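You operate a simulated robot arm through the tools that you are given. There is no shell and no other tool.

You run a simulated two-armed robot. Do the job below in one go: nothing can be reset, and whatever is moved stays where it is left.

JOB
Put the blue cap nut on top of the teal tin of putty. Put the red brush on the steel table away on the shelf under the small parts table. Fetch the tray marked "drips" from the spares shelf marked three and set it on the spares shelf marked four. Take the number six seal pod and put it on the blue tile. Take the purple pad and leave it in the blue caddy. Pick up the number seven seal pod with one hand, pass it to the other hand and put it on the plywood deck. Lift the paper bin lid open. Any order will do. Set down upright: number six seal pod, number seven seal pod.

Only the result counts: the job must be done as asked and must still hold three seconds after the hand-in. Knocking over, shifting, dropping, spilling or breaking anything else fails it. A push-on lid holds only when it is set on centred and level and pressed home; a screw cap is set on level and turned clockwise until tight.

ROBOT AND FRAMES
Two 7-joint arms with two-finger parallel grippers on one trunk, on a base that drives. Base frame: it is fixed to the floor where the robot stands at the start and does not move with it; the origin is under the middle of the robot, x ahead of it, y to its left, z up. Units: mm, degrees, N and s.
The left shoulder is at the start at [110, 169, 1511], the right one opposite. With the tool pointing down near the work surface each hand reaches from about 380 to 720 mm from the robot's upright axis, wherever it stands, measured 20 degrees to its own side. Places, roughly: blue caddy [5250, 1500, 750]; blue cap nut (2x2x3 cm) [-800, 3900, 800]; blue tile (13x13x1 cm) [2900, 5200, 1400]; drain pan, drip tray [-250, 5750, 1000]; number seven seal pod [5500, 3000, 750]; number six seal pod [2000, 5250, 500]; paper bin lid [1500, 5500, 700]; plywood deck [5300, 4800, 700]; purple pad (6x6x4 cm) [5000, 1000, 800]; red brush (8x4x8 cm) [-900, 4100, 900]; shelf under the small parts table [1200, 3300, 400]; spares shelf marked four [-200, 5800, 1400]; teal tin of putty [-1000, 4250, 750]. Payload 1.57 kg a hand.
The tool frame of a hand sits at the grasp point between the pads (the TCP): z along the fingers, y along the line on which they close. The tips reach 30 mm beyond it. The gripper opens to 80 mm. The fingers are 17 mm wide and 12 mm thick; the gripper's body (40 by 82 mm) begins 80 mm behind the TCP.
Orientation is that of the tool frame in the base frame, as [roll, pitch, yaw] about the fixed x, y, z axes, in that order (R = Rz(yaw) Ry(pitch) Rx(roll)). With the fingers straight down and closing along the base's y, the tool's x points along the base's -x, its y along +y and its z along -z.

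CONTROLS
- The arms move only by the tool drive_tool. It takes "left_commands", "right_commands" or both (then of equal length, played together; a hand with none holds still); each is one flat list of numbers, 7 for each row, row after row: the turn, a rotation vector about the base's x, y, z in degrees, then the shift along the base's x, y, z in mm, then the opening in per cent of the stroke, from 0 (shut) to 100 (fully open). In form: [wx, wy, wz, x, y, z, hand, wx, wy, wz, x, y, z, hand, ...]. A call has 1 to 20 rows; each row shifts and turns the commanded pose from where the row before left it. Rows are played at 5 a second. More than 50 mm and 8.6 degrees between two rows, or a gripper value outside its range, and nothing of the call is played. Where a pose cannot be reached the arm comes as near as it can. A force on the tool above 40 N (or 10 N above the force at the start of the call, whichever is more), or a blocked arm, ends the call early, and 0.2 s more pass. Each finger travels about 72 mm/s and halts on what it meets, pressing with about 26 N; the grip force reading is that of the motor and also rises with nothing between the fingers. The clock runs only during rows and for 0.2 s after the last one: add rows that do not move to give the fingers time. It gives the time, the measured TCP pose, the force on the tool (base axes), the opening and the grip force at its end, in the units of the frame above (readings bear some noise), with the torque about the TCP (base axes, N m) and any sound that the robot's microphone picked up.
- Cameras (640 x 400 px; columns grow to the right, rows downward): "scene" is now at [159.6, 1.2, 1696]; the picture's right is [-0.00, -1.00, 0.00], its down [-0.74, 0.00, -0.68] and it looks along [0.68, -0.00, -0.74] (base axes); focal length 289 px, centre (320, 200). "left" rides on the left gripper at [72, 7, -122] in its tool frame; the picture's right is [-0.09, 1.00, 0.00], its down [-0.84, -0.08, -0.54] and it looks along [-0.54, -0.05, 0.84] (tool axes); focal length 238 px, centre (320, 200). "right" rides on the right gripper at [72, -7, -122] in its tool frame; the picture's right is [0.09, 1.00, 0.00], its down [-0.84, 0.08, -0.54] and it looks along [-0.54, 0.05, 0.84] (tool axes); focal length 238 px, centre (320, 200). There is no depth. A picture from a camera that has moved, and an enlarged one, comes with that camera's place and axes in the base frame and with its lens.
- capture(camera): a new picture of that camera. No time passes.
- slide_trunk(by): slides the trunk up (or, below 0, down) by that many mm; the arms and the scene camera ride with it, the base frame stays. It gives what a move gives, with no picture.
- steer(legs): drives the robot by 1 to 6 legs, each [ahead, left, turn to the left] in mm, mm and degrees, along the robot's own axes; the way and the turn of a leg run together, so that a leg with both is an arc; at most 1500 mm and 180 degrees a leg. The arms and the cameras ride along, it lands a little off, and it stops where it bumps. It gives what a move gives.
- aim_head(pan, tilt): turns the head with the scene camera to pan (to the left, within 86 degrees either way) and tilt (down, from -29 to 69), counted from straight ahead of the robot. It gives what a move gives.
- enlarge(camera, box): a new picture of the part [left, top, right, bottom] of that camera's present view, enlarged. No time passes.
- job_done(): hands the job in; it is judged then, once.

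Nothing tells you exact positions but the pictures and the camera data. Unless the task says otherwise, let go and move clear before handing in.

The tools are called after ">>>" by a JSON object that holds its "fn" and its "kwargs". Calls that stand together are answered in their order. drive_tool: Moves the arms, as the interface text tells. Its arguments: {"type":"object","properties":{"left_commands":{"type":"array","items":{"type":"number"}},"right_commands":{"type":"array","items":{"type":"number"}}},"required":[]} The other tools are called the same way: slide_trunk (by) slides the trunk up or down; steer (legs) drives the base; aim_head (pan, tilt) turns the head that bears the scene camera; capture (camera) takes a picture; enlarge (camera, box) takes an enlarged picture of a part of a camera's view; job_done () hands the job in.

At the start:

```text
time_s: 0.0
left_tcp_pos: [657.4, 306.7, 1111.3]
left_ee_rot: [-180.0, -0.1, -179.9]
left_ft_force: [0.3, 0.3, 0.2]
left_moment: [0.01, -0.01, -0.04]
left_gripper_width: 80.1
left_gripper_force: 0.1
right_tcp_pos: [634.8, -305.5, 1074.2]
right_ee_rot: [180.0, 0.0, 180.0]
right_ft_force: [-0.3, 0.2, 0.5]
right_moment: [-0.02, 0.03, -0.01]
right_gripper_width: 79.9
right_gripper_force: 0.2
trunk travel left (down, up): [-825.0, 65.0]
robot x, y, heading: [-1.6, -1.6, -0.2]
head pan, tilt: [-0.2, 47.4]
```

scene: 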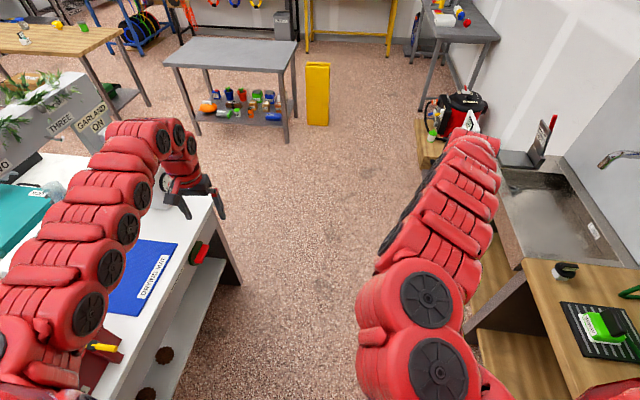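
right: 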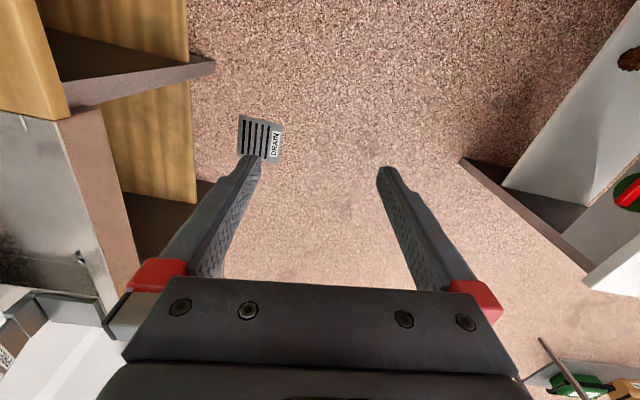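
left: 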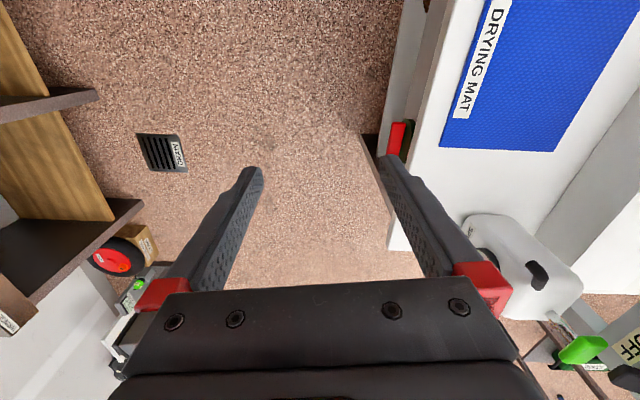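

I see a workshop: a bench on my left, a sink on my right, and tables ahead. First I'll look around with the head to learn the layout.

>>> {"fn": "aim_head", "kwargs": {"pan": 0, "tilt": 15}}

>>> {"fn": "capture", "kwargs": {"camera": "scene"}}

>>> {"fn": "aim_head", "kwargs": {"pan": 50, "tilt": 15}}

>>> {"fn": "capture", "kwargs": {"camera": "scene"}}

>>> {"fn": "aim_head", "kwargs": {"pan": 86, "tilt": 15}}

>>> {"fn": "capture", "kwargs": {"camera": "scene"}}

```text
time_s: 1.0
left_tcp_pos: [657.0, 307.8, 1112.4]
left_ee_rot: [179.9, 0.0, 180.0]
left_ft_force: [-1.0, -0.2, 1.2]
left_moment: [-0.03, 0.0, -0.01]
left_gripper_width: 79.7
left_gripper_force: 0.0
right_tcp_pos: [633.6, -306.2, 1075.1]
right_ee_rot: [180.0, -0.1, 180.0]
right_ft_force: [-0.1, -0.8, -0.4]
right_moment: [-0.03, -0.04, -0.02]
right_gripper_width: 79.9
right_gripper_force: 0.0
trunk travel left (down, up): [-825.0, 65.0]
robot x, y, heading: [-0.3, -0.0, 0.1]
head pan, tilt: [0.0, 15.0]
```

```text
taken
camera scene: at [173.7, 1.6, 1746.0], right [0.0, -1.0, 0.0], down [-0.26, 0.0, -0.97], along [0.97, 0.0, -0.26], focal length 289 px, centre (320, 200)
```

scene: 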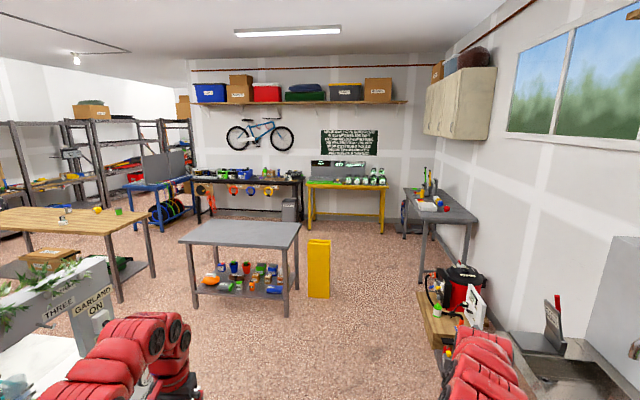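

```text
time_s: 2.2
left_tcp_pos: [657.3, 306.5, 1112.4]
left_ee_rot: [180.0, 0.0, 180.0]
left_ft_force: [-0.8, -0.1, 0.8]
left_moment: [-0.01, -0.01, -0.02]
left_gripper_width: 80.1
left_gripper_force: 0.1
right_tcp_pos: [633.9, -304.9, 1075.5]
right_ee_rot: [-179.9, 0.0, 180.0]
right_ft_force: [-0.2, 0.7, -0.7]
right_moment: [-0.04, -0.01, -0.02]
right_gripper_width: 80.2
right_gripper_force: 0.1
trunk travel left (down, up): [-825.0, 65.0]
robot x, y, heading: [0.3, 1.4, 0.0]
head pan, tilt: [50.0, 15.0]
```

```text
taken
camera scene: at [140.4, 73.0, 1746.1], right [0.77, -0.64, 0.0], down [-0.17, -0.2, -0.97], along [0.62, 0.74, -0.26], focal length 289 px, centre (320, 200)
```

scene: 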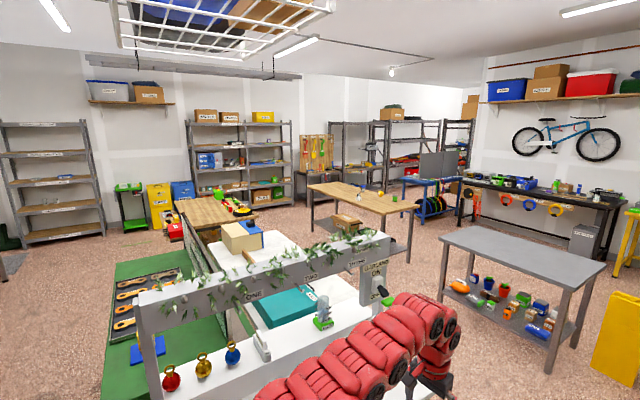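

```text
time_s: 3.2
left_tcp_pos: [657.2, 307.0, 1111.5]
left_ee_rot: [179.9, -0.1, -180.0]
left_ft_force: [-1.0, -0.2, 0.8]
left_moment: [0.02, 0.01, -0.03]
left_gripper_width: 80.0
left_gripper_force: 0.0
right_tcp_pos: [634.4, -303.5, 1076.1]
right_ee_rot: [180.0, -0.1, 180.0]
right_ft_force: [-0.1, 0.6, -0.2]
right_moment: [0.0, -0.02, 0.0]
right_gripper_width: 80.2
right_gripper_force: 0.1
trunk travel left (down, up): [-825.0, 65.0]
robot x, y, heading: [-0.8, -2.0, -0.0]
head pan, tilt: [85.9, 15.0]
```

```text
taken
camera scene: at [87.0, 94.7, 1746.1], right [1.0, -0.07, 0.0], down [-0.02, -0.26, -0.97], along [0.07, 0.96, -0.26], focal length 289 px, centre (320, 200)
```

scene: 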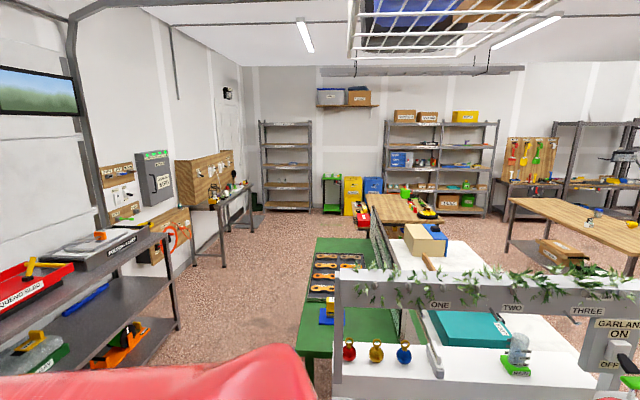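

Now enlarged views to find the named things.

>>> {"fn": "enlarge", "kwargs": {"camera": "scene", "box": [160, 80, 360, 260]}}

>>> {"fn": "enlarge", "kwargs": {"camera": "scene", "box": [340, 80, 540, 260]}}

>>> {"fn": "aim_head", "kwargs": {"pan": 20, "tilt": 15}}

>>> {"fn": "enlarge", "kwargs": {"camera": "scene", "box": [320, 130, 520, 260]}}

>>> {"fn": "enlarge", "kwargs": {"camera": "scene", "box": [120, 130, 320, 260]}}

>>> {"fn": "aim_head", "kwargs": {"pan": -20, "tilt": 15}}

>>> {"fn": "enlarge", "kwargs": {"camera": "scene", "box": [200, 130, 400, 260]}}

```text
2.22 times, centred on (260, 170) of scene
camera zoom: at [87.0, 94.7, 1746.1], right [1.0, -0.07, 0.0], down [-0.02, -0.26, -0.97], along [0.07, 0.96, -0.26], focal length 641 px, centre (453, 267)
```

zoom: 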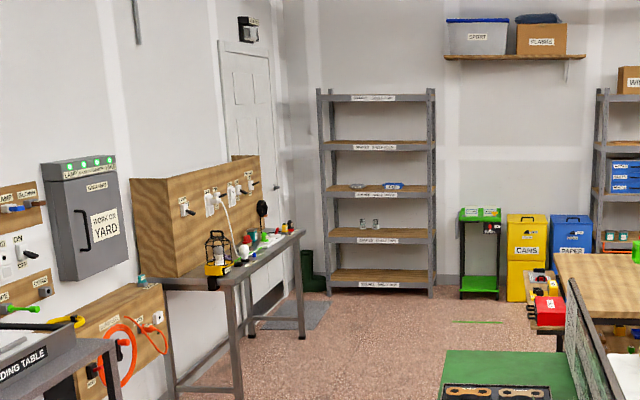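

```text
2.22 times, centred on (440, 170) of scene
camera zoom: at [87.0, 94.7, 1746.1], right [1.0, -0.07, 0.0], down [-0.02, -0.26, -0.97], along [0.07, 0.96, -0.26], focal length 641 px, centre (53, 267)
```

zoom: 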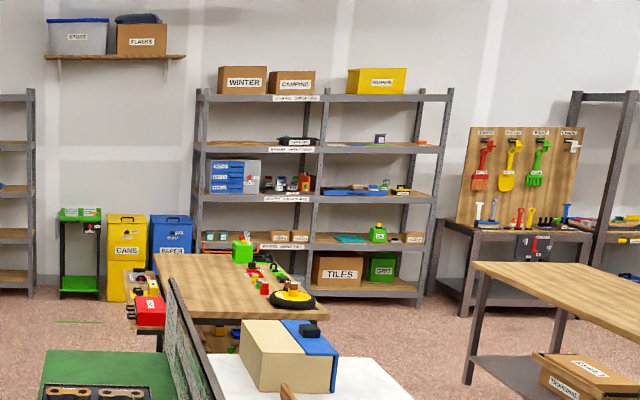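

```text
time_s: 4.5
left_tcp_pos: [656.8, 305.8, 1110.7]
left_ee_rot: [-180.0, 0.1, -180.0]
left_ft_force: [-0.8, 0.0, -0.1]
left_moment: [-0.01, 0.02, 0.0]
left_gripper_width: 79.9
left_gripper_force: 0.0
right_tcp_pos: [633.4, -304.6, 1075.1]
right_ee_rot: [180.0, 0.1, -179.9]
right_ft_force: [0.9, 1.0, -0.1]
right_moment: [0.02, -0.02, 0.02]
right_gripper_width: 79.9
right_gripper_force: 0.0
trunk travel left (down, up): [-825.0, 65.0]
robot x, y, heading: [-3.4, -1.3, -0.0]
head pan, tilt: [20.0, 15.0]
```

```text
3.08 times, centred on (420, 195) of scene
camera zoom: at [168.0, 33.6, 1746.1], right [0.34, -0.94, 0.0], down [-0.24, -0.09, -0.97], along [0.91, 0.33, -0.26], focal length 888 px, centre (12, 215)
```

zoom: 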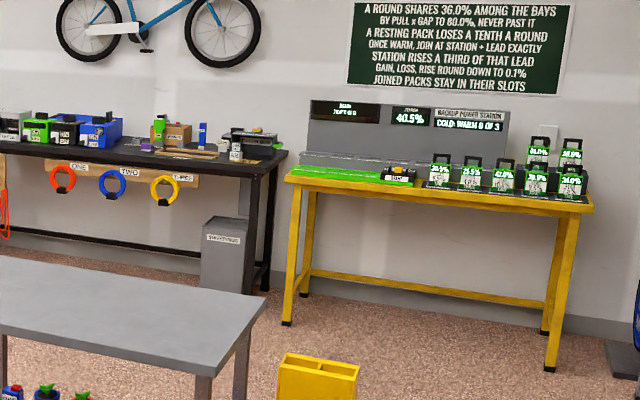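

```text
3.08 times, centred on (220, 195) of scene
camera zoom: at [168.0, 33.6, 1746.1], right [0.34, -0.94, 0.0], down [-0.24, -0.09, -0.97], along [0.91, 0.33, -0.26], focal length 888 px, centre (628, 215)
```

zoom: 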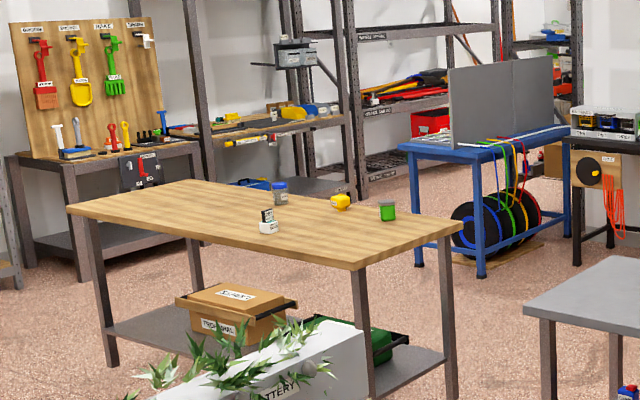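

```text
time_s: 5.6
left_tcp_pos: [658.1, 306.4, 1111.2]
left_ee_rot: [-180.0, 0.0, -179.9]
left_ft_force: [0.4, -0.1, -0.1]
left_moment: [0.03, 0.03, 0.0]
left_gripper_width: 79.9
left_gripper_force: 0.1
right_tcp_pos: [633.9, -305.2, 1075.0]
right_ee_rot: [-180.0, 0.0, -180.0]
right_ft_force: [-0.2, 0.6, -0.3]
right_moment: [-0.04, -0.01, 0.0]
right_gripper_width: 80.0
right_gripper_force: 0.0
trunk travel left (down, up): [-825.0, 65.0]
robot x, y, heading: [-2.3, -1.5, 0.0]
head pan, tilt: [-20.0, 15.0]
```

```text
3.08 times, centred on (300, 195) of scene
camera zoom: at [168.1, -30.3, 1746.1], right [-0.34, -0.94, 0.0], down [-0.24, 0.09, -0.97], along [0.91, -0.33, -0.26], focal length 888 px, centre (382, 215)
```

zoom: 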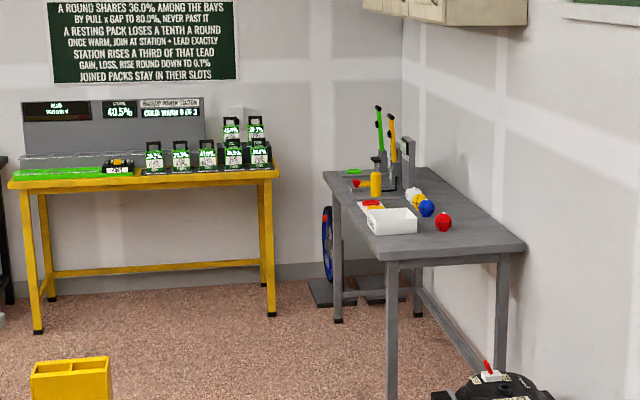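

The bench on the left runs to y≈2 m, an empty steel table stands at about x 2500–3000, and the wood table at y 2000–3400. I'll look at the floor to plan the route.

>>> {"fn": "aim_head", "kwargs": {"pan": 0, "tilt": 32}}

>>> {"fn": "capture", "kwargs": {"camera": "scene"}}

>>> {"fn": "aim_head", "kwargs": {"pan": 45, "tilt": 35}}

>>> {"fn": "capture", "kwargs": {"camera": "scene"}}

>>> {"fn": "aim_head", "kwargs": {"pan": -45, "tilt": 35}}

>>> {"fn": "capture", "kwargs": {"camera": "scene"}}

```text
time_s: 6.5
left_tcp_pos: [656.9, 306.0, 1111.3]
left_ee_rot: [180.0, 0.0, -180.0]
left_ft_force: [0.9, 0.3, -0.5]
left_moment: [0.01, -0.01, -0.02]
left_gripper_width: 79.9
left_gripper_force: 0.0
right_tcp_pos: [633.4, -305.2, 1074.3]
right_ee_rot: [-180.0, 0.1, 180.0]
right_ft_force: [-0.7, 0.4, 0.0]
right_moment: [0.01, 0.01, -0.01]
right_gripper_width: 80.0
right_gripper_force: 0.1
trunk travel left (down, up): [-825.0, 65.0]
robot x, y, heading: [-2.5, 0.1, -0.0]
head pan, tilt: [0.0, 32.0]
```

```text
taken
camera scene: at [169.8, 1.4, 1718.8], right [0.0, -1.0, 0.0], down [-0.53, 0.0, -0.85], along [0.85, 0.0, -0.53], focal length 289 px, centre (320, 200)
```

scene: 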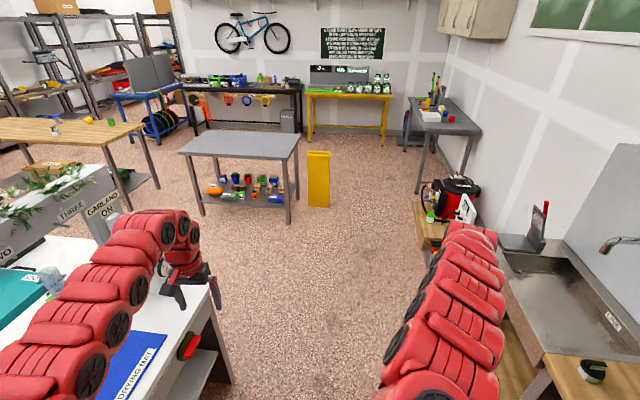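

```text
time_s: 7.6
left_tcp_pos: [657.6, 306.5, 1110.7]
left_ee_rot: [-180.0, 0.0, -180.0]
left_ft_force: [0.4, -0.4, -1.6]
left_moment: [0.0, -0.03, -0.03]
left_gripper_width: 79.9
left_gripper_force: 0.0
right_tcp_pos: [633.8, -304.3, 1076.0]
right_ee_rot: [-180.0, 0.0, -179.9]
right_ft_force: [-0.2, 0.8, 0.0]
right_moment: [-0.01, 0.01, 0.01]
right_gripper_width: 80.1
right_gripper_force: 0.0
trunk travel left (down, up): [-825.0, 65.0]
robot x, y, heading: [-0.2, 1.0, 0.0]
head pan, tilt: [45.0, 35.0]
```

```text
taken
camera scene: at [142.6, 63.7, 1714.1], right [0.71, -0.71, 0.0], down [-0.41, -0.41, -0.82], along [0.58, 0.58, -0.57], focal length 289 px, centre (320, 200)
```

scene: 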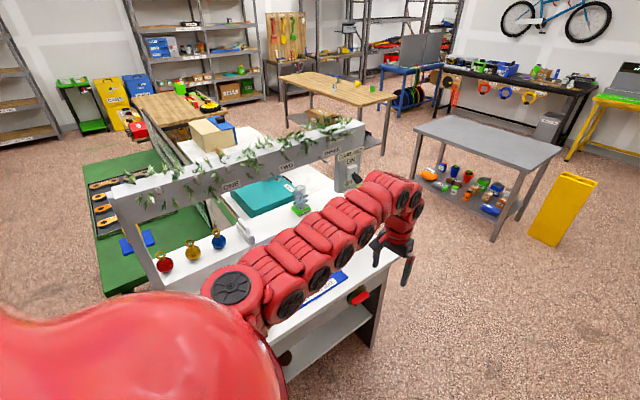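

```text
time_s: 9.2
left_tcp_pos: [656.7, 306.4, 1110.8]
left_ee_rot: [179.9, 0.0, -180.0]
left_ft_force: [-0.3, -0.6, -0.5]
left_moment: [0.02, -0.02, 0.03]
left_gripper_width: 80.0
left_gripper_force: 0.1
right_tcp_pos: [633.5, -304.7, 1075.5]
right_ee_rot: [179.9, 0.0, 179.9]
right_ft_force: [-0.4, 0.0, 0.5]
right_moment: [0.01, 0.01, -0.01]
right_gripper_width: 80.1
right_gripper_force: 0.0
trunk travel left (down, up): [-825.0, 65.0]
robot x, y, heading: [4.9, 1.6, -0.1]
head pan, tilt: [-45.0, 35.0]
```

```text
taken
camera scene: at [142.6, -60.7, 1714.1], right [-0.71, -0.71, 0.0], down [-0.41, 0.41, -0.82], along [0.58, -0.58, -0.57], focal length 289 px, centre (320, 200)
```

scene: 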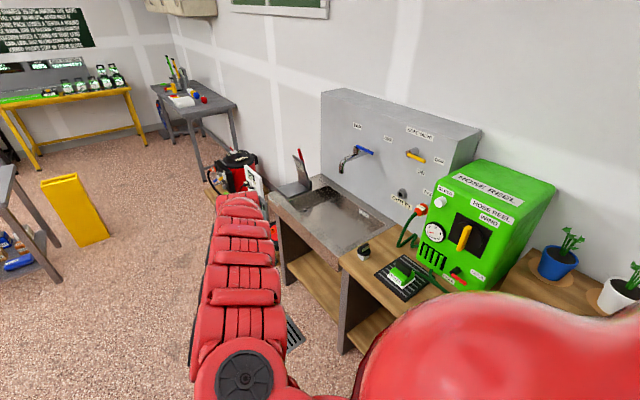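

The floor is open ahead to x≈1800 and then north. I'll raise and tuck the arms, then drive and look again.

>>> {"fn": "drive_tool", "kwargs": {"left_commands": [0, 0, 0, -35, 0, 38, 100, 0, 0, 0, -35, 0, 38, 100, 0, 0, 0, -35, 0, 38, 100, 0, 0, 0, -35, 0, 38, 100, 0, 0, 0, -35, 0, 38, 100], "right_commands": [0, 0, 0, -32, 0, 45, 100, 0, 0, 0, -32, 0, 45, 100, 0, 0, 0, -32, 0, 45, 100, 0, 0, 0, -32, 0, 45, 100, 0, 0, 0, -32, 0, 45, 100]}}

>>> {"fn": "steer", "kwargs": {"legs": [[1300, 0, 0], [550, 0, 0], [0, 0, 90]]}}

>>> {"fn": "aim_head", "kwargs": {"pan": 0, "tilt": 20}}

>>> {"fn": "capture", "kwargs": {"camera": "scene"}}

>>> {"fn": "aim_head", "kwargs": {"pan": 60, "tilt": 25}}

>>> {"fn": "capture", "kwargs": {"camera": "scene"}}

```text
refused: row 1 steps farther than a row can; nothing moved
```

```text
time_s: 22.2
left_tcp_pos: [1539.6, 646.4, 1111.5]
left_ee_rot: [-180.0, 0.0, -92.0]
left_ft_force: [-0.2, 0.3, 1.1]
left_moment: [-0.01, 0.0, -0.04]
left_gripper_width: 80.0
left_gripper_force: 0.1
right_tcp_pos: [2151.7, 600.8, 1075.3]
right_ee_rot: [179.9, 0.0, -92.0]
right_ft_force: [-0.3, 0.3, -0.2]
right_moment: [0.01, -0.01, 0.0]
right_gripper_width: 80.2
right_gripper_force: 0.0
trunk travel left (down, up): [-825.0, 65.0]
robot x, y, heading: [1823.1, -21.0, 87.8]
head pan, tilt: [-45.0, 35.0]
```

```text
time_s: 23.3
left_tcp_pos: [1540.5, 644.6, 1112.1]
left_ee_rot: [179.9, 0.0, -92.0]
left_ft_force: [-0.7, -0.8, 0.3]
left_moment: [0.02, 0.01, 0.0]
left_gripper_width: 80.0
left_gripper_force: 0.0
right_tcp_pos: [2151.5, 601.2, 1076.7]
right_ee_rot: [-179.9, 0.0, -92.1]
right_ft_force: [0.3, -0.1, 0.4]
right_moment: [0.01, -0.01, 0.0]
right_gripper_width: 79.9
right_gripper_force: 0.0
trunk travel left (down, up): [-825.0, 65.0]
robot x, y, heading: [1825.8, -25.2, 88.1]
head pan, tilt: [0.0, 20.0]
```

```text
taken
camera scene: at [1830.7, 152.4, 1737.9], right [1.0, -0.04, 0.0], down [-0.01, -0.34, -0.94], along [0.03, 0.94, -0.34], focal length 289 px, centre (320, 200)
```

scene: 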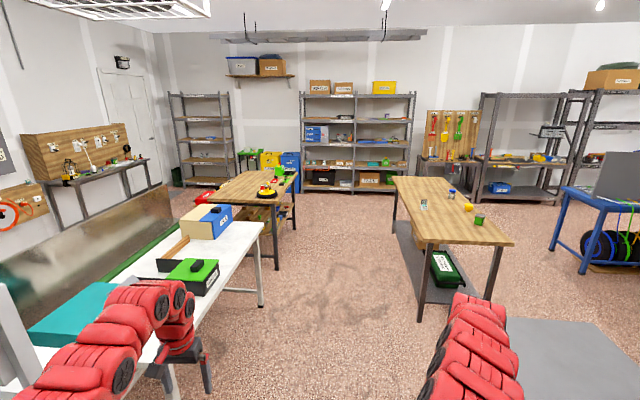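

```text
time_s: 24.6
left_tcp_pos: [1540.7, 645.0, 1111.3]
left_ee_rot: [180.0, 0.0, -92.0]
left_ft_force: [-0.8, -0.5, 0.3]
left_moment: [0.0, -0.01, -0.01]
left_gripper_width: 79.9
left_gripper_force: 0.0
right_tcp_pos: [2151.3, 600.4, 1075.8]
right_ee_rot: [179.9, 0.0, -92.0]
right_ft_force: [0.2, 0.1, 0.4]
right_moment: [0.0, -0.02, -0.02]
right_gripper_width: 80.1
right_gripper_force: 0.0
trunk travel left (down, up): [-825.0, 65.0]
robot x, y, heading: [1826.5, -22.9, 88.1]
head pan, tilt: [60.0, 25.0]
```

```text
taken
camera scene: at [1749.2, 108.2, 1729.9], right [0.53, 0.85, 0.0], down [0.36, -0.22, -0.91], along [-0.77, 0.48, -0.42], focal length 289 px, centre (320, 200)
```

scene: 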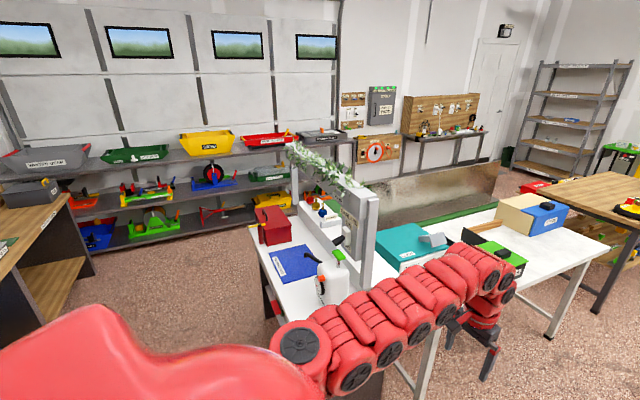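

The corridor at x≈2050 to the north is clear. I'll tuck the arms in smaller steps and drive up it.

>>> {"fn": "drive_tool", "kwargs": {"left_commands": [0, 0, 0, 0, -30, 36, 100, 0, 0, 0, 0, -30, 36, 100, 0, 0, 0, 0, -30, 36, 100, 0, 0, 0, 0, -30, 36, 100, 0, 0, 0, 0, -30, 36, 100], "right_commands": [0, 0, 0, 0, -26, 42, 100, 0, 0, 0, 0, -26, 42, 100, 0, 0, 0, 0, -26, 42, 100, 0, 0, 0, 0, -26, 42, 100, 0, 0, 0, 0, -26, 42, 100]}}

>>> {"fn": "steer", "kwargs": {"legs": [[0, -230, 2], [1500, 0, 0], [1500, 0, 0], [1300, 0, 0]]}}

>>> {"fn": "aim_head", "kwargs": {"pan": 0, "tilt": 25}}

>>> {"fn": "capture", "kwargs": {"camera": "scene"}}

>>> {"fn": "aim_head", "kwargs": {"pan": 75, "tilt": 25}}

>>> {"fn": "capture", "kwargs": {"camera": "scene"}}

>>> {"fn": "aim_head", "kwargs": {"pan": -75, "tilt": 20}}

>>> {"fn": "capture", "kwargs": {"camera": "scene"}}

```text
time_s: 25.8
left_tcp_pos: [1541.0, 613.7, 1147.4]
left_ee_rot: [-180.0, -0.2, -92.0]
left_ft_force: [-0.6, -0.7, -0.4]
left_moment: [0.03, -0.01, 0.01]
left_gripper_width: 79.9
left_gripper_force: 0.1
left hand out of reach, approached as far as the arm can: row 2, 3, 4, 5
right_tcp_pos: [2164.4, 587.5, 1177.4]
right_ee_rot: [179.9, -0.2, -92.0]
right_ft_force: [-0.7, 0.2, 0.6]
right_moment: [0.0, -0.01, 0.03]
right_gripper_width: 79.7
right_gripper_force: 0.0
right hand out of reach, approached as far as the arm can: row 1, 2, 3, 4, 5
trunk travel left (down, up): [-825.0, 65.0]
robot x, y, heading: [1824.3, -23.2, 88.0]
head pan, tilt: [60.0, 25.0]
```

```text
time_s: 47.6
left_tcp_pos: [1525.9, 4851.6, 1147.8]
left_ee_rot: [-180.0, -0.1, -86.4]
left_ft_force: [0.3, 0.6, 0.2]
left_moment: [0.0, 0.02, 0.0]
left_gripper_width: 79.7
left_gripper_force: 0.1
right_tcp_pos: [2148.3, 4884.8, 1178.1]
right_ee_rot: [179.8, 0.0, -86.5]
right_ft_force: [0.6, -0.4, -0.4]
right_moment: [0.01, 0.01, 0.02]
right_gripper_width: 79.6
right_gripper_force: 0.1
trunk travel left (down, up): [-825.0, 65.0]
robot x, y, heading: [1870.1, 4247.8, 93.7]
head pan, tilt: [60.0, 25.0]
```

```text
time_s: 48.9
left_tcp_pos: [1525.2, 4850.7, 1147.9]
left_ee_rot: [180.0, -0.1, -86.4]
left_ft_force: [0.3, -1.2, 0.7]
left_moment: [0.0, 0.0, 0.0]
left_gripper_width: 80.2
left_gripper_force: 0.0
right_tcp_pos: [2148.0, 4886.5, 1178.2]
right_ee_rot: [179.9, 0.0, -86.4]
right_ft_force: [0.6, -0.5, -0.2]
right_moment: [0.0, 0.03, 0.02]
right_gripper_width: 79.9
right_gripper_force: 0.0
trunk travel left (down, up): [-825.0, 65.0]
robot x, y, heading: [1870.2, 4244.3, 93.5]
head pan, tilt: [0.0, 25.0]
```

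```text
taken
camera scene: at [1858.2, 4419.8, 1729.8], right [1.0, 0.06, 0.0], down [0.03, -0.42, -0.91], along [-0.06, 0.9, -0.42], focal length 289 px, centre (320, 200)
```

scene: 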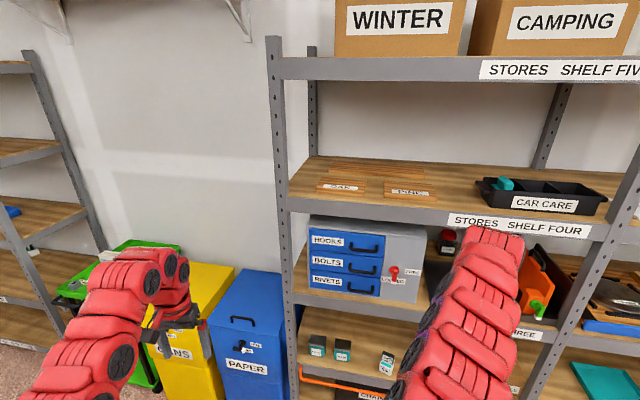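

```text
time_s: 50.4
left_tcp_pos: [1525.0, 4851.5, 1147.5]
left_ee_rot: [179.9, -0.1, -86.4]
left_ft_force: [-0.1, 0.5, -0.4]
left_moment: [-0.02, -0.01, 0.0]
left_gripper_width: 79.9
left_gripper_force: 0.0
right_tcp_pos: [2148.7, 4886.1, 1178.4]
right_ee_rot: [179.9, -0.2, -86.4]
right_ft_force: [0.1, -0.1, 0.6]
right_moment: [-0.02, 0.02, 0.03]
right_gripper_width: 80.0
right_gripper_force: 0.0
trunk travel left (down, up): [-825.0, 65.0]
robot x, y, heading: [1866.3, 4243.9, 93.4]
head pan, tilt: [75.0, 25.0]
```

```text
taken
camera scene: at [1773.8, 4346.1, 1729.9], right [0.2, 0.98, 0.0], down [0.41, -0.08, -0.91], along [-0.89, 0.18, -0.42], focal length 289 px, centre (320, 200)
```

scene: 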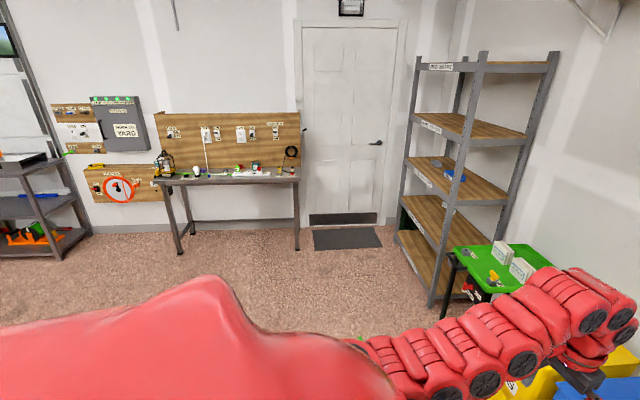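

```text
time_s: 52.7
left_tcp_pos: [1526.0, 4851.7, 1147.5]
left_ee_rot: [-180.0, -0.1, -86.3]
left_ft_force: [0.6, 1.1, 0.4]
left_moment: [-0.02, -0.01, -0.02]
left_gripper_width: 80.3
left_gripper_force: 0.0
right_tcp_pos: [2148.9, 4886.6, 1177.7]
right_ee_rot: [180.0, -0.3, -86.4]
right_ft_force: [0.6, 0.9, -0.6]
right_moment: [0.02, -0.03, -0.02]
right_gripper_width: 79.9
right_gripper_force: 0.0
trunk travel left (down, up): [-825.0, 65.0]
robot x, y, heading: [1869.5, 4245.3, 93.7]
head pan, tilt: [-75.0, 20.0]
```

```text
taken
camera scene: at [1952.4, 4357.4, 1738.0], right [0.32, -0.95, 0.0], down [-0.32, -0.11, -0.94], along [0.89, 0.3, -0.34], focal length 289 px, centre (320, 200)
```

scene: 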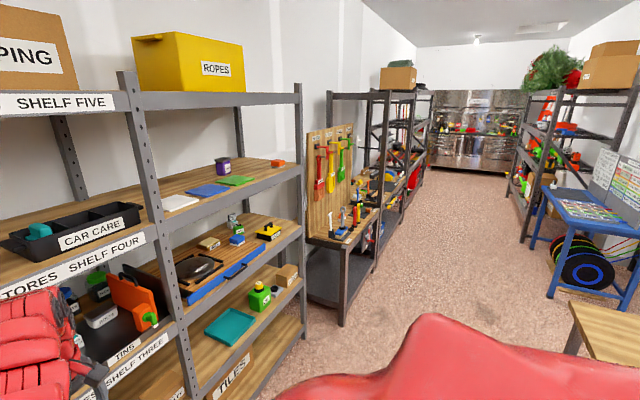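

I'm now facing the stores shelves; the paper bin is the blue one at left, and the tiles are on stores shelf four at right. I'll look closer at the low shelf for the seal pods.

>>> {"fn": "aim_head", "kwargs": {"pan": 0, "tilt": 40}}

>>> {"fn": "capture", "kwargs": {"camera": "scene"}}

>>> {"fn": "enlarge", "kwargs": {"camera": "scene", "box": [260, 200, 460, 325]}}

>>> {"fn": "enlarge", "kwargs": {"camera": "scene", "box": [160, 130, 320, 230]}}

>>> {"fn": "capture", "kwargs": {"camera": "right"}}

>>> {"fn": "capture", "kwargs": {"camera": "left"}}

```text
time_s: 54.2
left_tcp_pos: [1526.4, 4851.6, 1147.7]
left_ee_rot: [-180.0, -0.1, -86.4]
left_ft_force: [0.0, 0.1, -0.2]
left_moment: [0.01, 0.02, 0.0]
left_gripper_width: 80.0
left_gripper_force: 0.1
right_tcp_pos: [2148.9, 4884.9, 1178.8]
right_ee_rot: [179.9, -0.1, -86.6]
right_ft_force: [0.2, 0.5, -0.5]
right_moment: [0.0, 0.0, 0.0]
right_gripper_width: 79.8
right_gripper_force: 0.1
trunk travel left (down, up): [-825.0, 65.0]
robot x, y, heading: [1870.5, 4246.8, 93.7]
head pan, tilt: [0.0, 40.0]
```

```text
taken
camera scene: at [1858.9, 4412.6, 1706.6], right [1.0, 0.06, 0.0], down [0.04, -0.64, -0.77], along [-0.05, 0.76, -0.64], focal length 289 px, centre (320, 200)
```

scene: 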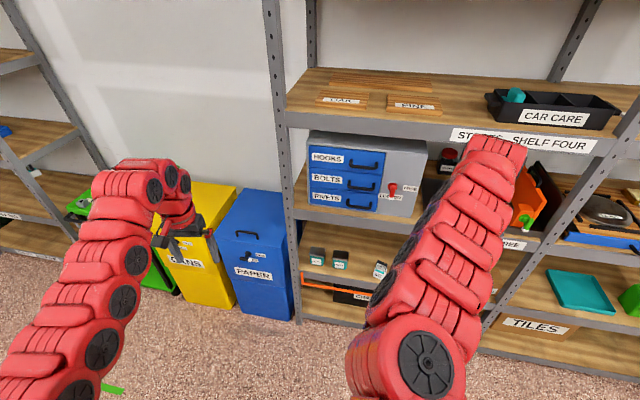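

```text
3.20 times, centred on (360, 262) of scene
camera zoom: at [1858.9, 4412.6, 1706.6], right [1.0, 0.06, 0.0], down [0.04, -0.64, -0.77], along [-0.05, 0.76, -0.64], focal length 923 px, centre (192, 0)
```

zoom: 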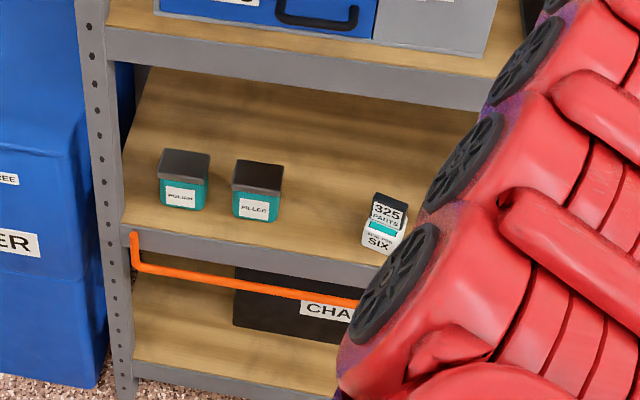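

```text
4.00 times, centred on (240, 180) of scene
camera zoom: at [1858.9, 4412.6, 1706.6], right [1.0, 0.06, 0.0], down [0.04, -0.64, -0.77], along [-0.05, 0.76, -0.64], focal length 1154 px, centre (640, 280)
```

zoom: 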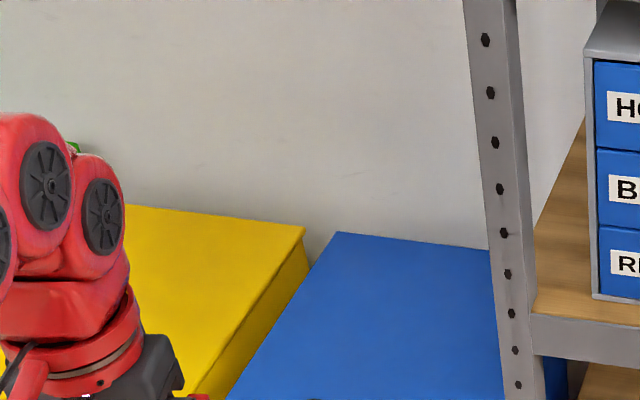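

```text
taken
camera right: at [2158.1, 4814.8, 1300.0], right [-0.99, -0.15, 0.0], down [-0.13, 0.83, 0.54], along [-0.08, 0.53, -0.84], focal length 238 px, centre (320, 200)
```

right: 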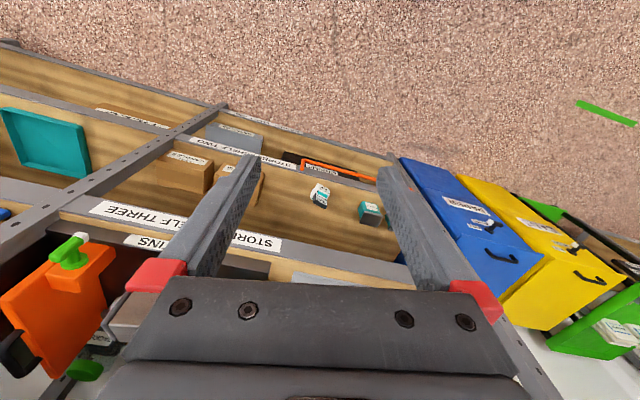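

```text
taken
camera left: at [1523.1, 4778.8, 1269.3], right [-1.0, 0.03, 0.0], down [0.03, 0.84, 0.54], along [0.02, 0.54, -0.84], focal length 238 px, centre (320, 200)
```

left: 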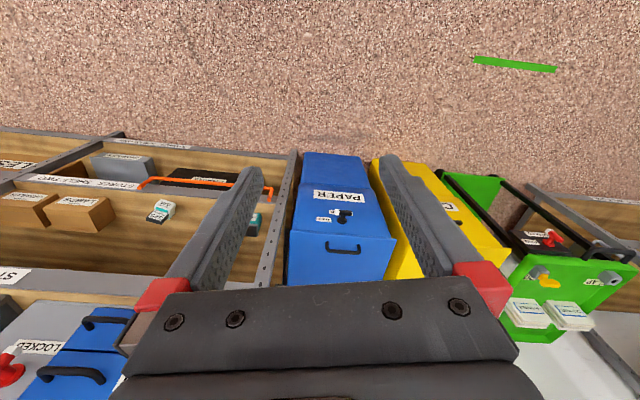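

The number six seal pod stands near the front of stores shelf two at about x 2080, y 5250, z 500. I'll lower the trunk and use the wrist cameras to fix its position.

>>> {"fn": "slide_trunk", "kwargs": {"by": -450}}

>>> {"fn": "aim_head", "kwargs": {"pan": 0, "tilt": 25}}

>>> {"fn": "capture", "kwargs": {"camera": "scene"}}

>>> {"fn": "enlarge", "kwargs": {"camera": "scene", "box": [260, 150, 460, 275]}}

```text
refused: -450 is not a number from -400 to 400
```

```text
time_s: 55.0
left_tcp_pos: [1525.9, 4851.4, 1148.5]
left_ee_rot: [-179.9, -0.1, -86.4]
left_ft_force: [0.2, 0.4, 0.0]
left_moment: [-0.03, 0.01, 0.01]
left_gripper_width: 80.1
left_gripper_force: 0.0
right_tcp_pos: [2148.6, 4885.0, 1177.4]
right_ee_rot: [179.9, -0.3, -86.6]
right_ft_force: [-0.4, -0.9, 0.5]
right_moment: [0.01, -0.02, -0.01]
right_gripper_width: 80.2
right_gripper_force: 0.1
trunk travel left (down, up): [-825.0, 65.0]
robot x, y, heading: [1870.6, 4242.6, 93.3]
head pan, tilt: [0.0, 25.0]
```

```text
taken
camera scene: at [1858.4, 4419.7, 1729.8], right [1.0, 0.06, 0.0], down [0.03, -0.42, -0.91], along [-0.06, 0.9, -0.42], focal length 289 px, centre (320, 200)
```

scene: 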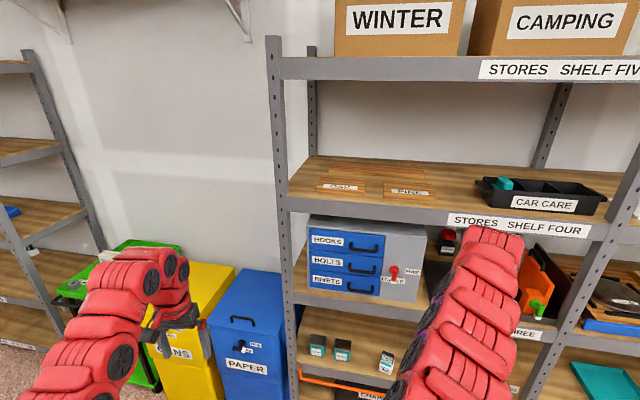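

```text
3.20 times, centred on (360, 212) of scene
camera zoom: at [1858.4, 4419.7, 1729.8], right [1.0, 0.06, 0.0], down [0.03, -0.42, -0.91], along [-0.06, 0.9, -0.42], focal length 923 px, centre (192, 160)
```

zoom: 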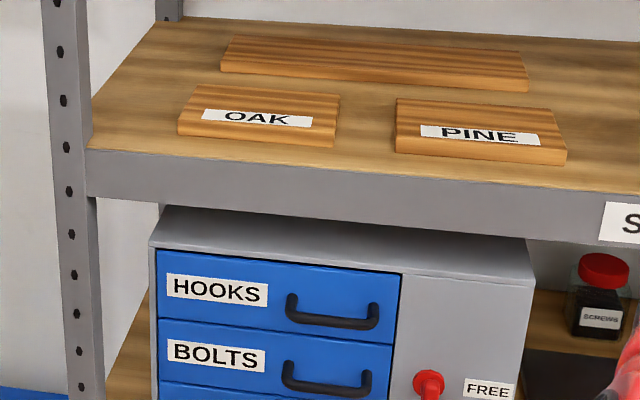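

>>> {"fn": "slide_trunk", "kwargs": {"by": -400}}

>>> {"fn": "capture", "kwargs": {"camera": "scene"}}

>>> {"fn": "enlarge", "kwargs": {"camera": "scene", "box": [260, 150, 460, 275]}}

>>> {"fn": "enlarge", "kwargs": {"camera": "scene", "box": [160, 130, 320, 230]}}

>>> {"fn": "capture", "kwargs": {"camera": "right"}}

>>> {"fn": "capture", "kwargs": {"camera": "left"}}

```text
time_s: 58.8
left_tcp_pos: [1526.3, 4849.4, 748.2]
left_ee_rot: [180.0, -0.1, -86.4]
left_ft_force: [-0.1, -0.1, -0.6]
left_moment: [0.01, 0.0, 0.02]
left_gripper_width: 79.9
left_gripper_force: 0.0
right_tcp_pos: [2149.9, 4884.5, 779.4]
right_ee_rot: [179.8, -0.2, -86.6]
right_ft_force: [0.3, -0.1, -0.2]
right_moment: [-0.03, 0.02, 0.0]
right_gripper_width: 79.9
right_gripper_force: 0.1
trunk travel left (down, up): [-425.0, 465.0]
robot x, y, heading: [1866.7, 4246.1, 93.7]
head pan, tilt: [0.0, 25.0]
```

```text
taken
camera scene: at [1858.4, 4419.5, 1329.9], right [1.0, 0.06, 0.0], down [0.03, -0.42, -0.91], along [-0.06, 0.9, -0.42], focal length 289 px, centre (320, 200)
```

scene: 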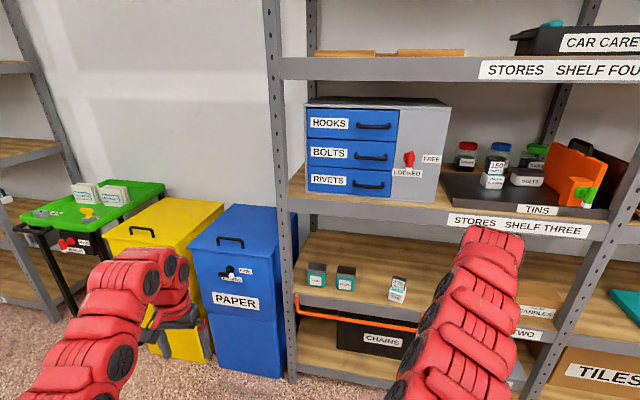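

```text
3.20 times, centred on (360, 212) of scene
camera zoom: at [1858.4, 4419.5, 1329.9], right [1.0, 0.06, 0.0], down [0.03, -0.42, -0.91], along [-0.06, 0.9, -0.42], focal length 923 px, centre (192, 160)
```

zoom: 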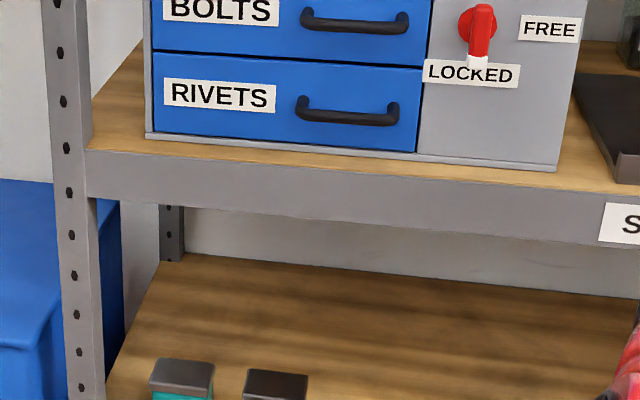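

```text
4.00 times, centred on (240, 180) of scene
camera zoom: at [1858.4, 4419.5, 1329.9], right [1.0, 0.06, 0.0], down [0.03, -0.42, -0.91], along [-0.06, 0.9, -0.42], focal length 1154 px, centre (640, 280)
```

zoom: 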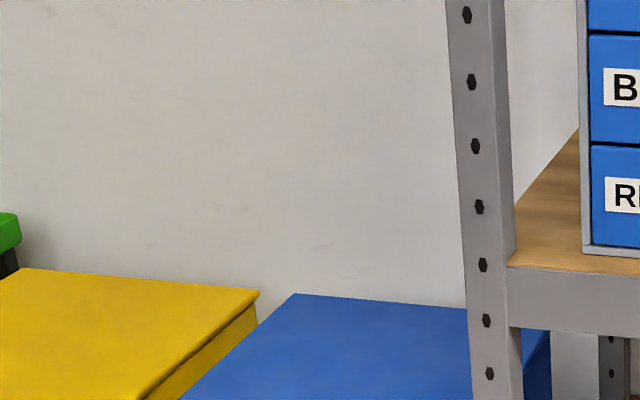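

```text
taken
camera right: at [2158.1, 4814.6, 900.1], right [-0.99, -0.15, 0.0], down [-0.13, 0.83, 0.54], along [-0.08, 0.53, -0.84], focal length 238 px, centre (320, 200)
```

right: 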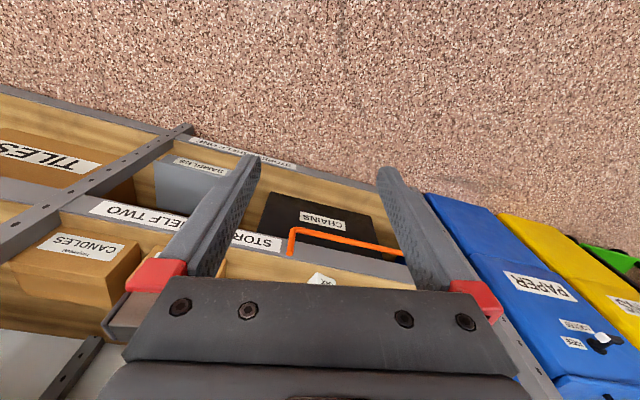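

```text
taken
camera left: at [1523.1, 4778.6, 869.4], right [-1.0, 0.03, 0.0], down [0.03, 0.84, 0.54], along [0.02, 0.54, -0.84], focal length 238 px, centre (320, 200)
```

left: 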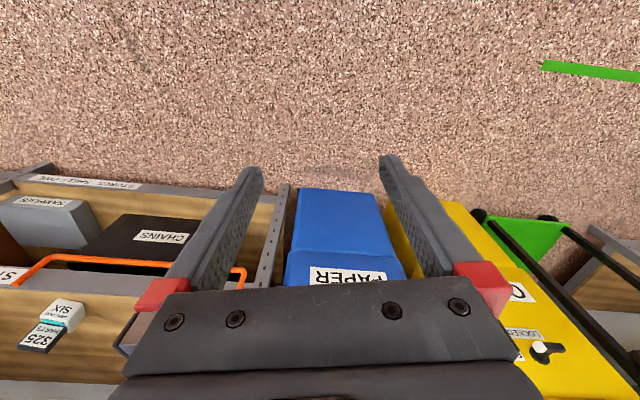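

The paper bin seems to have a small knob with "locked/free" labels. I'll zoom in on it and the pod.

>>> {"fn": "enlarge", "kwargs": {"camera": "scene", "box": [180, 200, 300, 320]}}

>>> {"fn": "enlarge", "kwargs": {"camera": "scene", "box": [280, 240, 440, 380]}}

>>> {"fn": "enlarge", "kwargs": {"camera": "left", "box": [0, 160, 300, 380]}}

```text
3.33 times, centred on (240, 260) of scene
camera zoom: at [1858.4, 4419.5, 1329.9], right [1.0, 0.06, 0.0], down [0.03, -0.42, -0.91], along [-0.06, 0.9, -0.42], focal length 962 px, centre (587, 0)
```

zoom: 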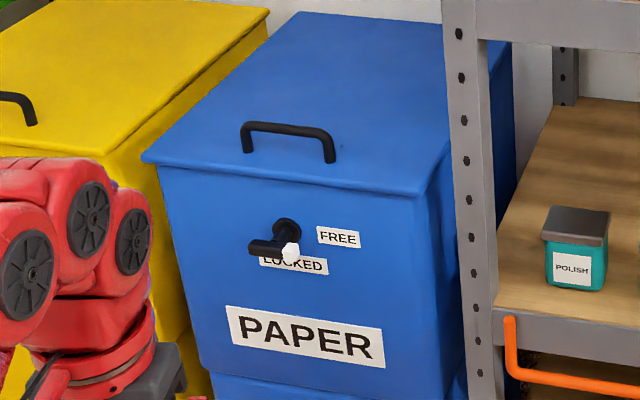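

```text
2.86 times, centred on (360, 310) of scene
camera zoom: at [1858.4, 4419.5, 1329.9], right [1.0, 0.06, 0.0], down [0.03, -0.42, -0.91], along [-0.06, 0.9, -0.42], focal length 824 px, centre (206, -114)
```

zoom: 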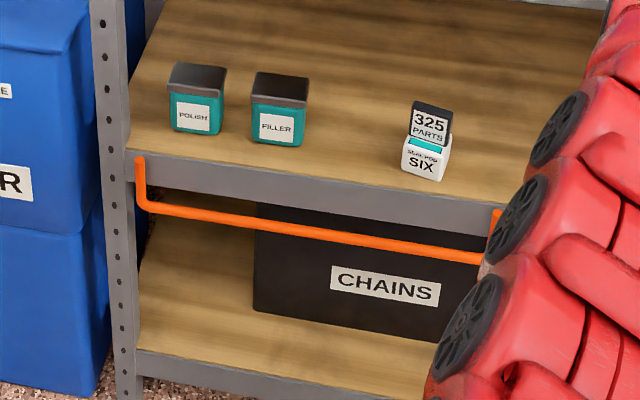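

```text
1.82 times, centred on (150, 270) of left
camera zoom: at [1523.1, 4778.6, 869.4], right [-1.0, 0.03, 0.0], down [0.03, 0.84, 0.54], along [0.02, 0.54, -0.84], focal length 433 px, centre (629, 73)
```

zoom: 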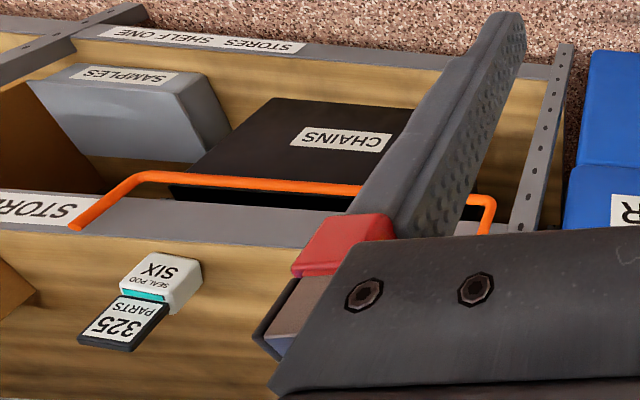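

The pod's base front is at about (2079, 5214, 562); the bin's handle is at (1467, 5300, 731), with a latch knob to turn to FREE first. I'll retract the hands, square up and move closer.

>>> {"fn": "drive_tool", "kwargs": {"left_commands": [0, 0, 0, 0, -30, -12, 100, 0, 0, 0, 0, -30, -12, 100, 0, 0, 0, 0, -30, -12, 100, 0, 0, 0, 0, -30, -12, 100, 0, 0, 0, 0, -30, -12, 100], "right_commands": [0, 0, 0, 0, -35, -20, 100, 0, 0, 0, 0, -35, -20, 100, 0, 0, 0, 0, -35, -20, 100, 0, 0, 0, 0, -35, -20, 100, 0, 0, 0, 0, -35, -20, 100]}}

>>> {"fn": "steer", "kwargs": {"legs": [[0, 0, -3.6], [330, 0, 0]]}}

>>> {"fn": "capture", "kwargs": {"camera": "scene"}}

>>> {"fn": "capture", "kwargs": {"camera": "right"}}

```text
time_s: 60.0
left_tcp_pos: [1525.8, 4850.4, 748.1]
left_ee_rot: [179.9, -0.1, -86.4]
left_ft_force: [0.2, 0.5, 0.6]
left_moment: [0.0, -0.04, 0.02]
left_gripper_width: 80.2
left_gripper_force: 0.0
left hand out of reach, approached as far as the arm can: row 1, 2, 3, 4, 5
right_tcp_pos: [2150.0, 4887.0, 777.4]
right_ee_rot: [-180.0, -0.1, -86.5]
right_ft_force: [0.7, -0.3, 0.0]
right_moment: [0.0, 0.01, 0.01]
right_gripper_width: 80.1
right_gripper_force: 0.1
right hand out of reach, approached as far as the arm can: row 1, 2, 3, 4, 5
trunk travel left (down, up): [-425.0, 465.0]
robot x, y, heading: [1869.2, 4246.2, 94.0]
head pan, tilt: [0.0, 25.0]
```

```text
time_s: 62.4
left_tcp_pos: [1566.9, 5163.3, 752.3]
left_ee_rot: [-179.8, 0.3, -90.4]
left_ft_force: [0.6, 0.1, 0.6]
left_moment: [0.03, -0.01, 0.0]
left_gripper_width: 80.3
left_gripper_force: 0.1
right_tcp_pos: [2192.3, 5144.2, 779.9]
right_ee_rot: [179.9, -1.4, -91.0]
right_ft_force: [0.5, -3.8, -17.0]
right_moment: [-0.41, -0.18, 0.0]
right_gripper_width: 79.9
right_gripper_force: 0.1
trunk travel left (down, up): [-425.0, 465.0]
robot x, y, heading: [1867.6, 4539.6, 89.6]
head pan, tilt: [0.0, 25.0]
stopped in leg 2: the force on the tool passed its limit at 420 N (the readings are from after the stop); the commanded pose is now the measured one
```

```text
taken
camera scene: at [1865.8, 4705.5, 1331.7], right [1.0, -0.01, 0.0], down [0.0, -0.42, -0.91], along [0.01, 0.91, -0.42], focal length 289 px, centre (320, 200)
```

scene: 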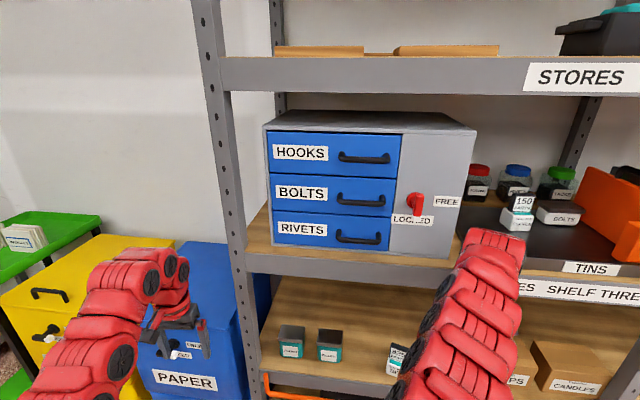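

```text
taken
camera right: at [2196.1, 5075.7, 903.2], right [-1.0, -0.07, 0.01], down [-0.06, 0.85, 0.52], along [-0.04, 0.52, -0.85], focal length 238 px, centre (320, 200)
```

right: 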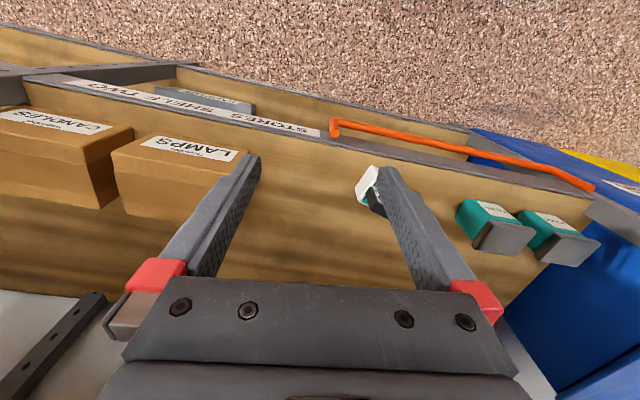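

The retraction wasn't reachable, so the hand touched the shelf front; nothing looks disturbed. I'll back off and find a workable arm motion.

>>> {"fn": "steer", "kwargs": {"legs": [[-250, 0, 0]]}}

>>> {"fn": "drive_tool", "kwargs": {"left_commands": [0, 0, 0, 0, 0, -45, 100, 0, 0, 0, 0, 0, -45, 100, 0, 0, 0, 0, 0, -45, 100], "right_commands": [0, 0, 0, 0, 0, -45, 100, 0, 0, 0, 0, 0, -45, 100, 0, 0, 0, 0, 0, -45, 100]}}

>>> {"fn": "capture", "kwargs": {"camera": "scene"}}

```text
time_s: 64.2
left_tcp_pos: [1568.3, 4926.1, 748.8]
left_ee_rot: [179.9, 0.0, -90.6]
left_ft_force: [0.4, 0.0, 0.4]
left_moment: [0.0, -0.02, -0.01]
left_gripper_width: 80.0
left_gripper_force: 0.1
right_tcp_pos: [2194.4, 4903.7, 772.3]
right_ee_rot: [179.6, -1.8, -91.1]
right_ft_force: [-0.3, 0.1, -0.8]
right_moment: [0.0, -0.01, 0.03]
right_gripper_width: 80.0
right_gripper_force: 0.1
trunk travel left (down, up): [-425.0, 465.0]
robot x, y, heading: [1865.3, 4302.1, 89.3]
head pan, tilt: [0.0, 25.0]
```

```text
time_s: 65.0
left_tcp_pos: [1566.7, 4928.1, 608.0]
left_ee_rot: [-180.0, -0.2, -90.6]
left_ft_force: [0.4, 1.1, -0.2]
left_moment: [-0.02, 0.02, -0.02]
left_gripper_width: 80.0
left_gripper_force: 0.0
right_tcp_pos: [2173.1, 4935.2, 704.2]
right_ee_rot: [179.6, -2.2, -91.1]
right_ft_force: [-0.1, 1.3, -0.8]
right_moment: [-0.05, -0.02, -0.01]
right_gripper_width: 80.0
right_gripper_force: 0.1
right hand out of reach, approached as far as the arm can: row 1, 2, 3
trunk travel left (down, up): [-425.0, 465.0]
robot x, y, heading: [1870.0, 4299.5, 89.3]
head pan, tilt: [0.0, 25.0]
```

```text
taken
camera scene: at [1868.3, 4475.1, 1329.1], right [1.0, -0.01, 0.0], down [0.0, -0.43, -0.9], along [0.01, 0.9, -0.43], focal length 289 px, centre (320, 200)
```

scene: 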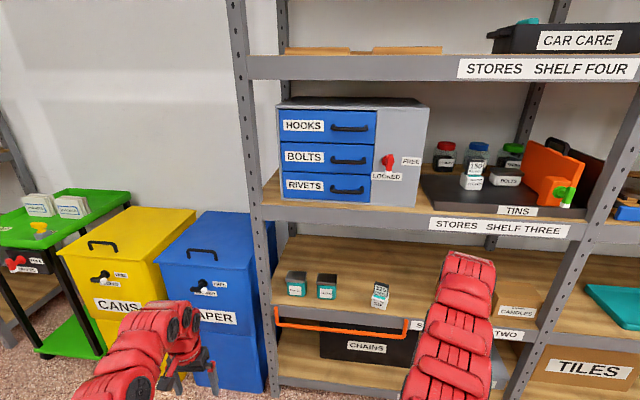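

Nothing is disturbed. I'll continue easing the arms down and back.

>>> {"fn": "drive_tool", "kwargs": {"left_commands": [0, 0, 0, 0, -40, 0, 100, 0, 0, 0, 0, -40, 0, 100, 0, 0, 0, 0, -40, 0, 100], "right_commands": [0, 0, 0, 0, 0, -45, 100, 0, 0, 0, 0, 0, -45, 100, 0, 0, 0, 0, -40, 0, 100]}}

```text
time_s: 65.8
left_tcp_pos: [1569.3, 4804.3, 611.3]
left_ee_rot: [179.8, 0.0, -90.5]
left_ft_force: [0.3, 0.7, 0.3]
left_moment: [0.0, 0.04, -0.01]
left_gripper_width: 80.1
left_gripper_force: 0.1
right_tcp_pos: [2174.6, 4893.9, 614.3]
right_ee_rot: [179.8, -2.0, -91.0]
right_ft_force: [-4.0, 2.7, 2.3]
right_moment: [-0.14, -0.3, -0.02]
right_gripper_width: 80.1
right_gripper_force: 0.1
right hand out of reach, approached as far as the arm can: row 3
trunk travel left (down, up): [-425.0, 465.0]
robot x, y, heading: [1867.7, 4298.9, 89.3]
head pan, tilt: [0.0, 25.0]
```

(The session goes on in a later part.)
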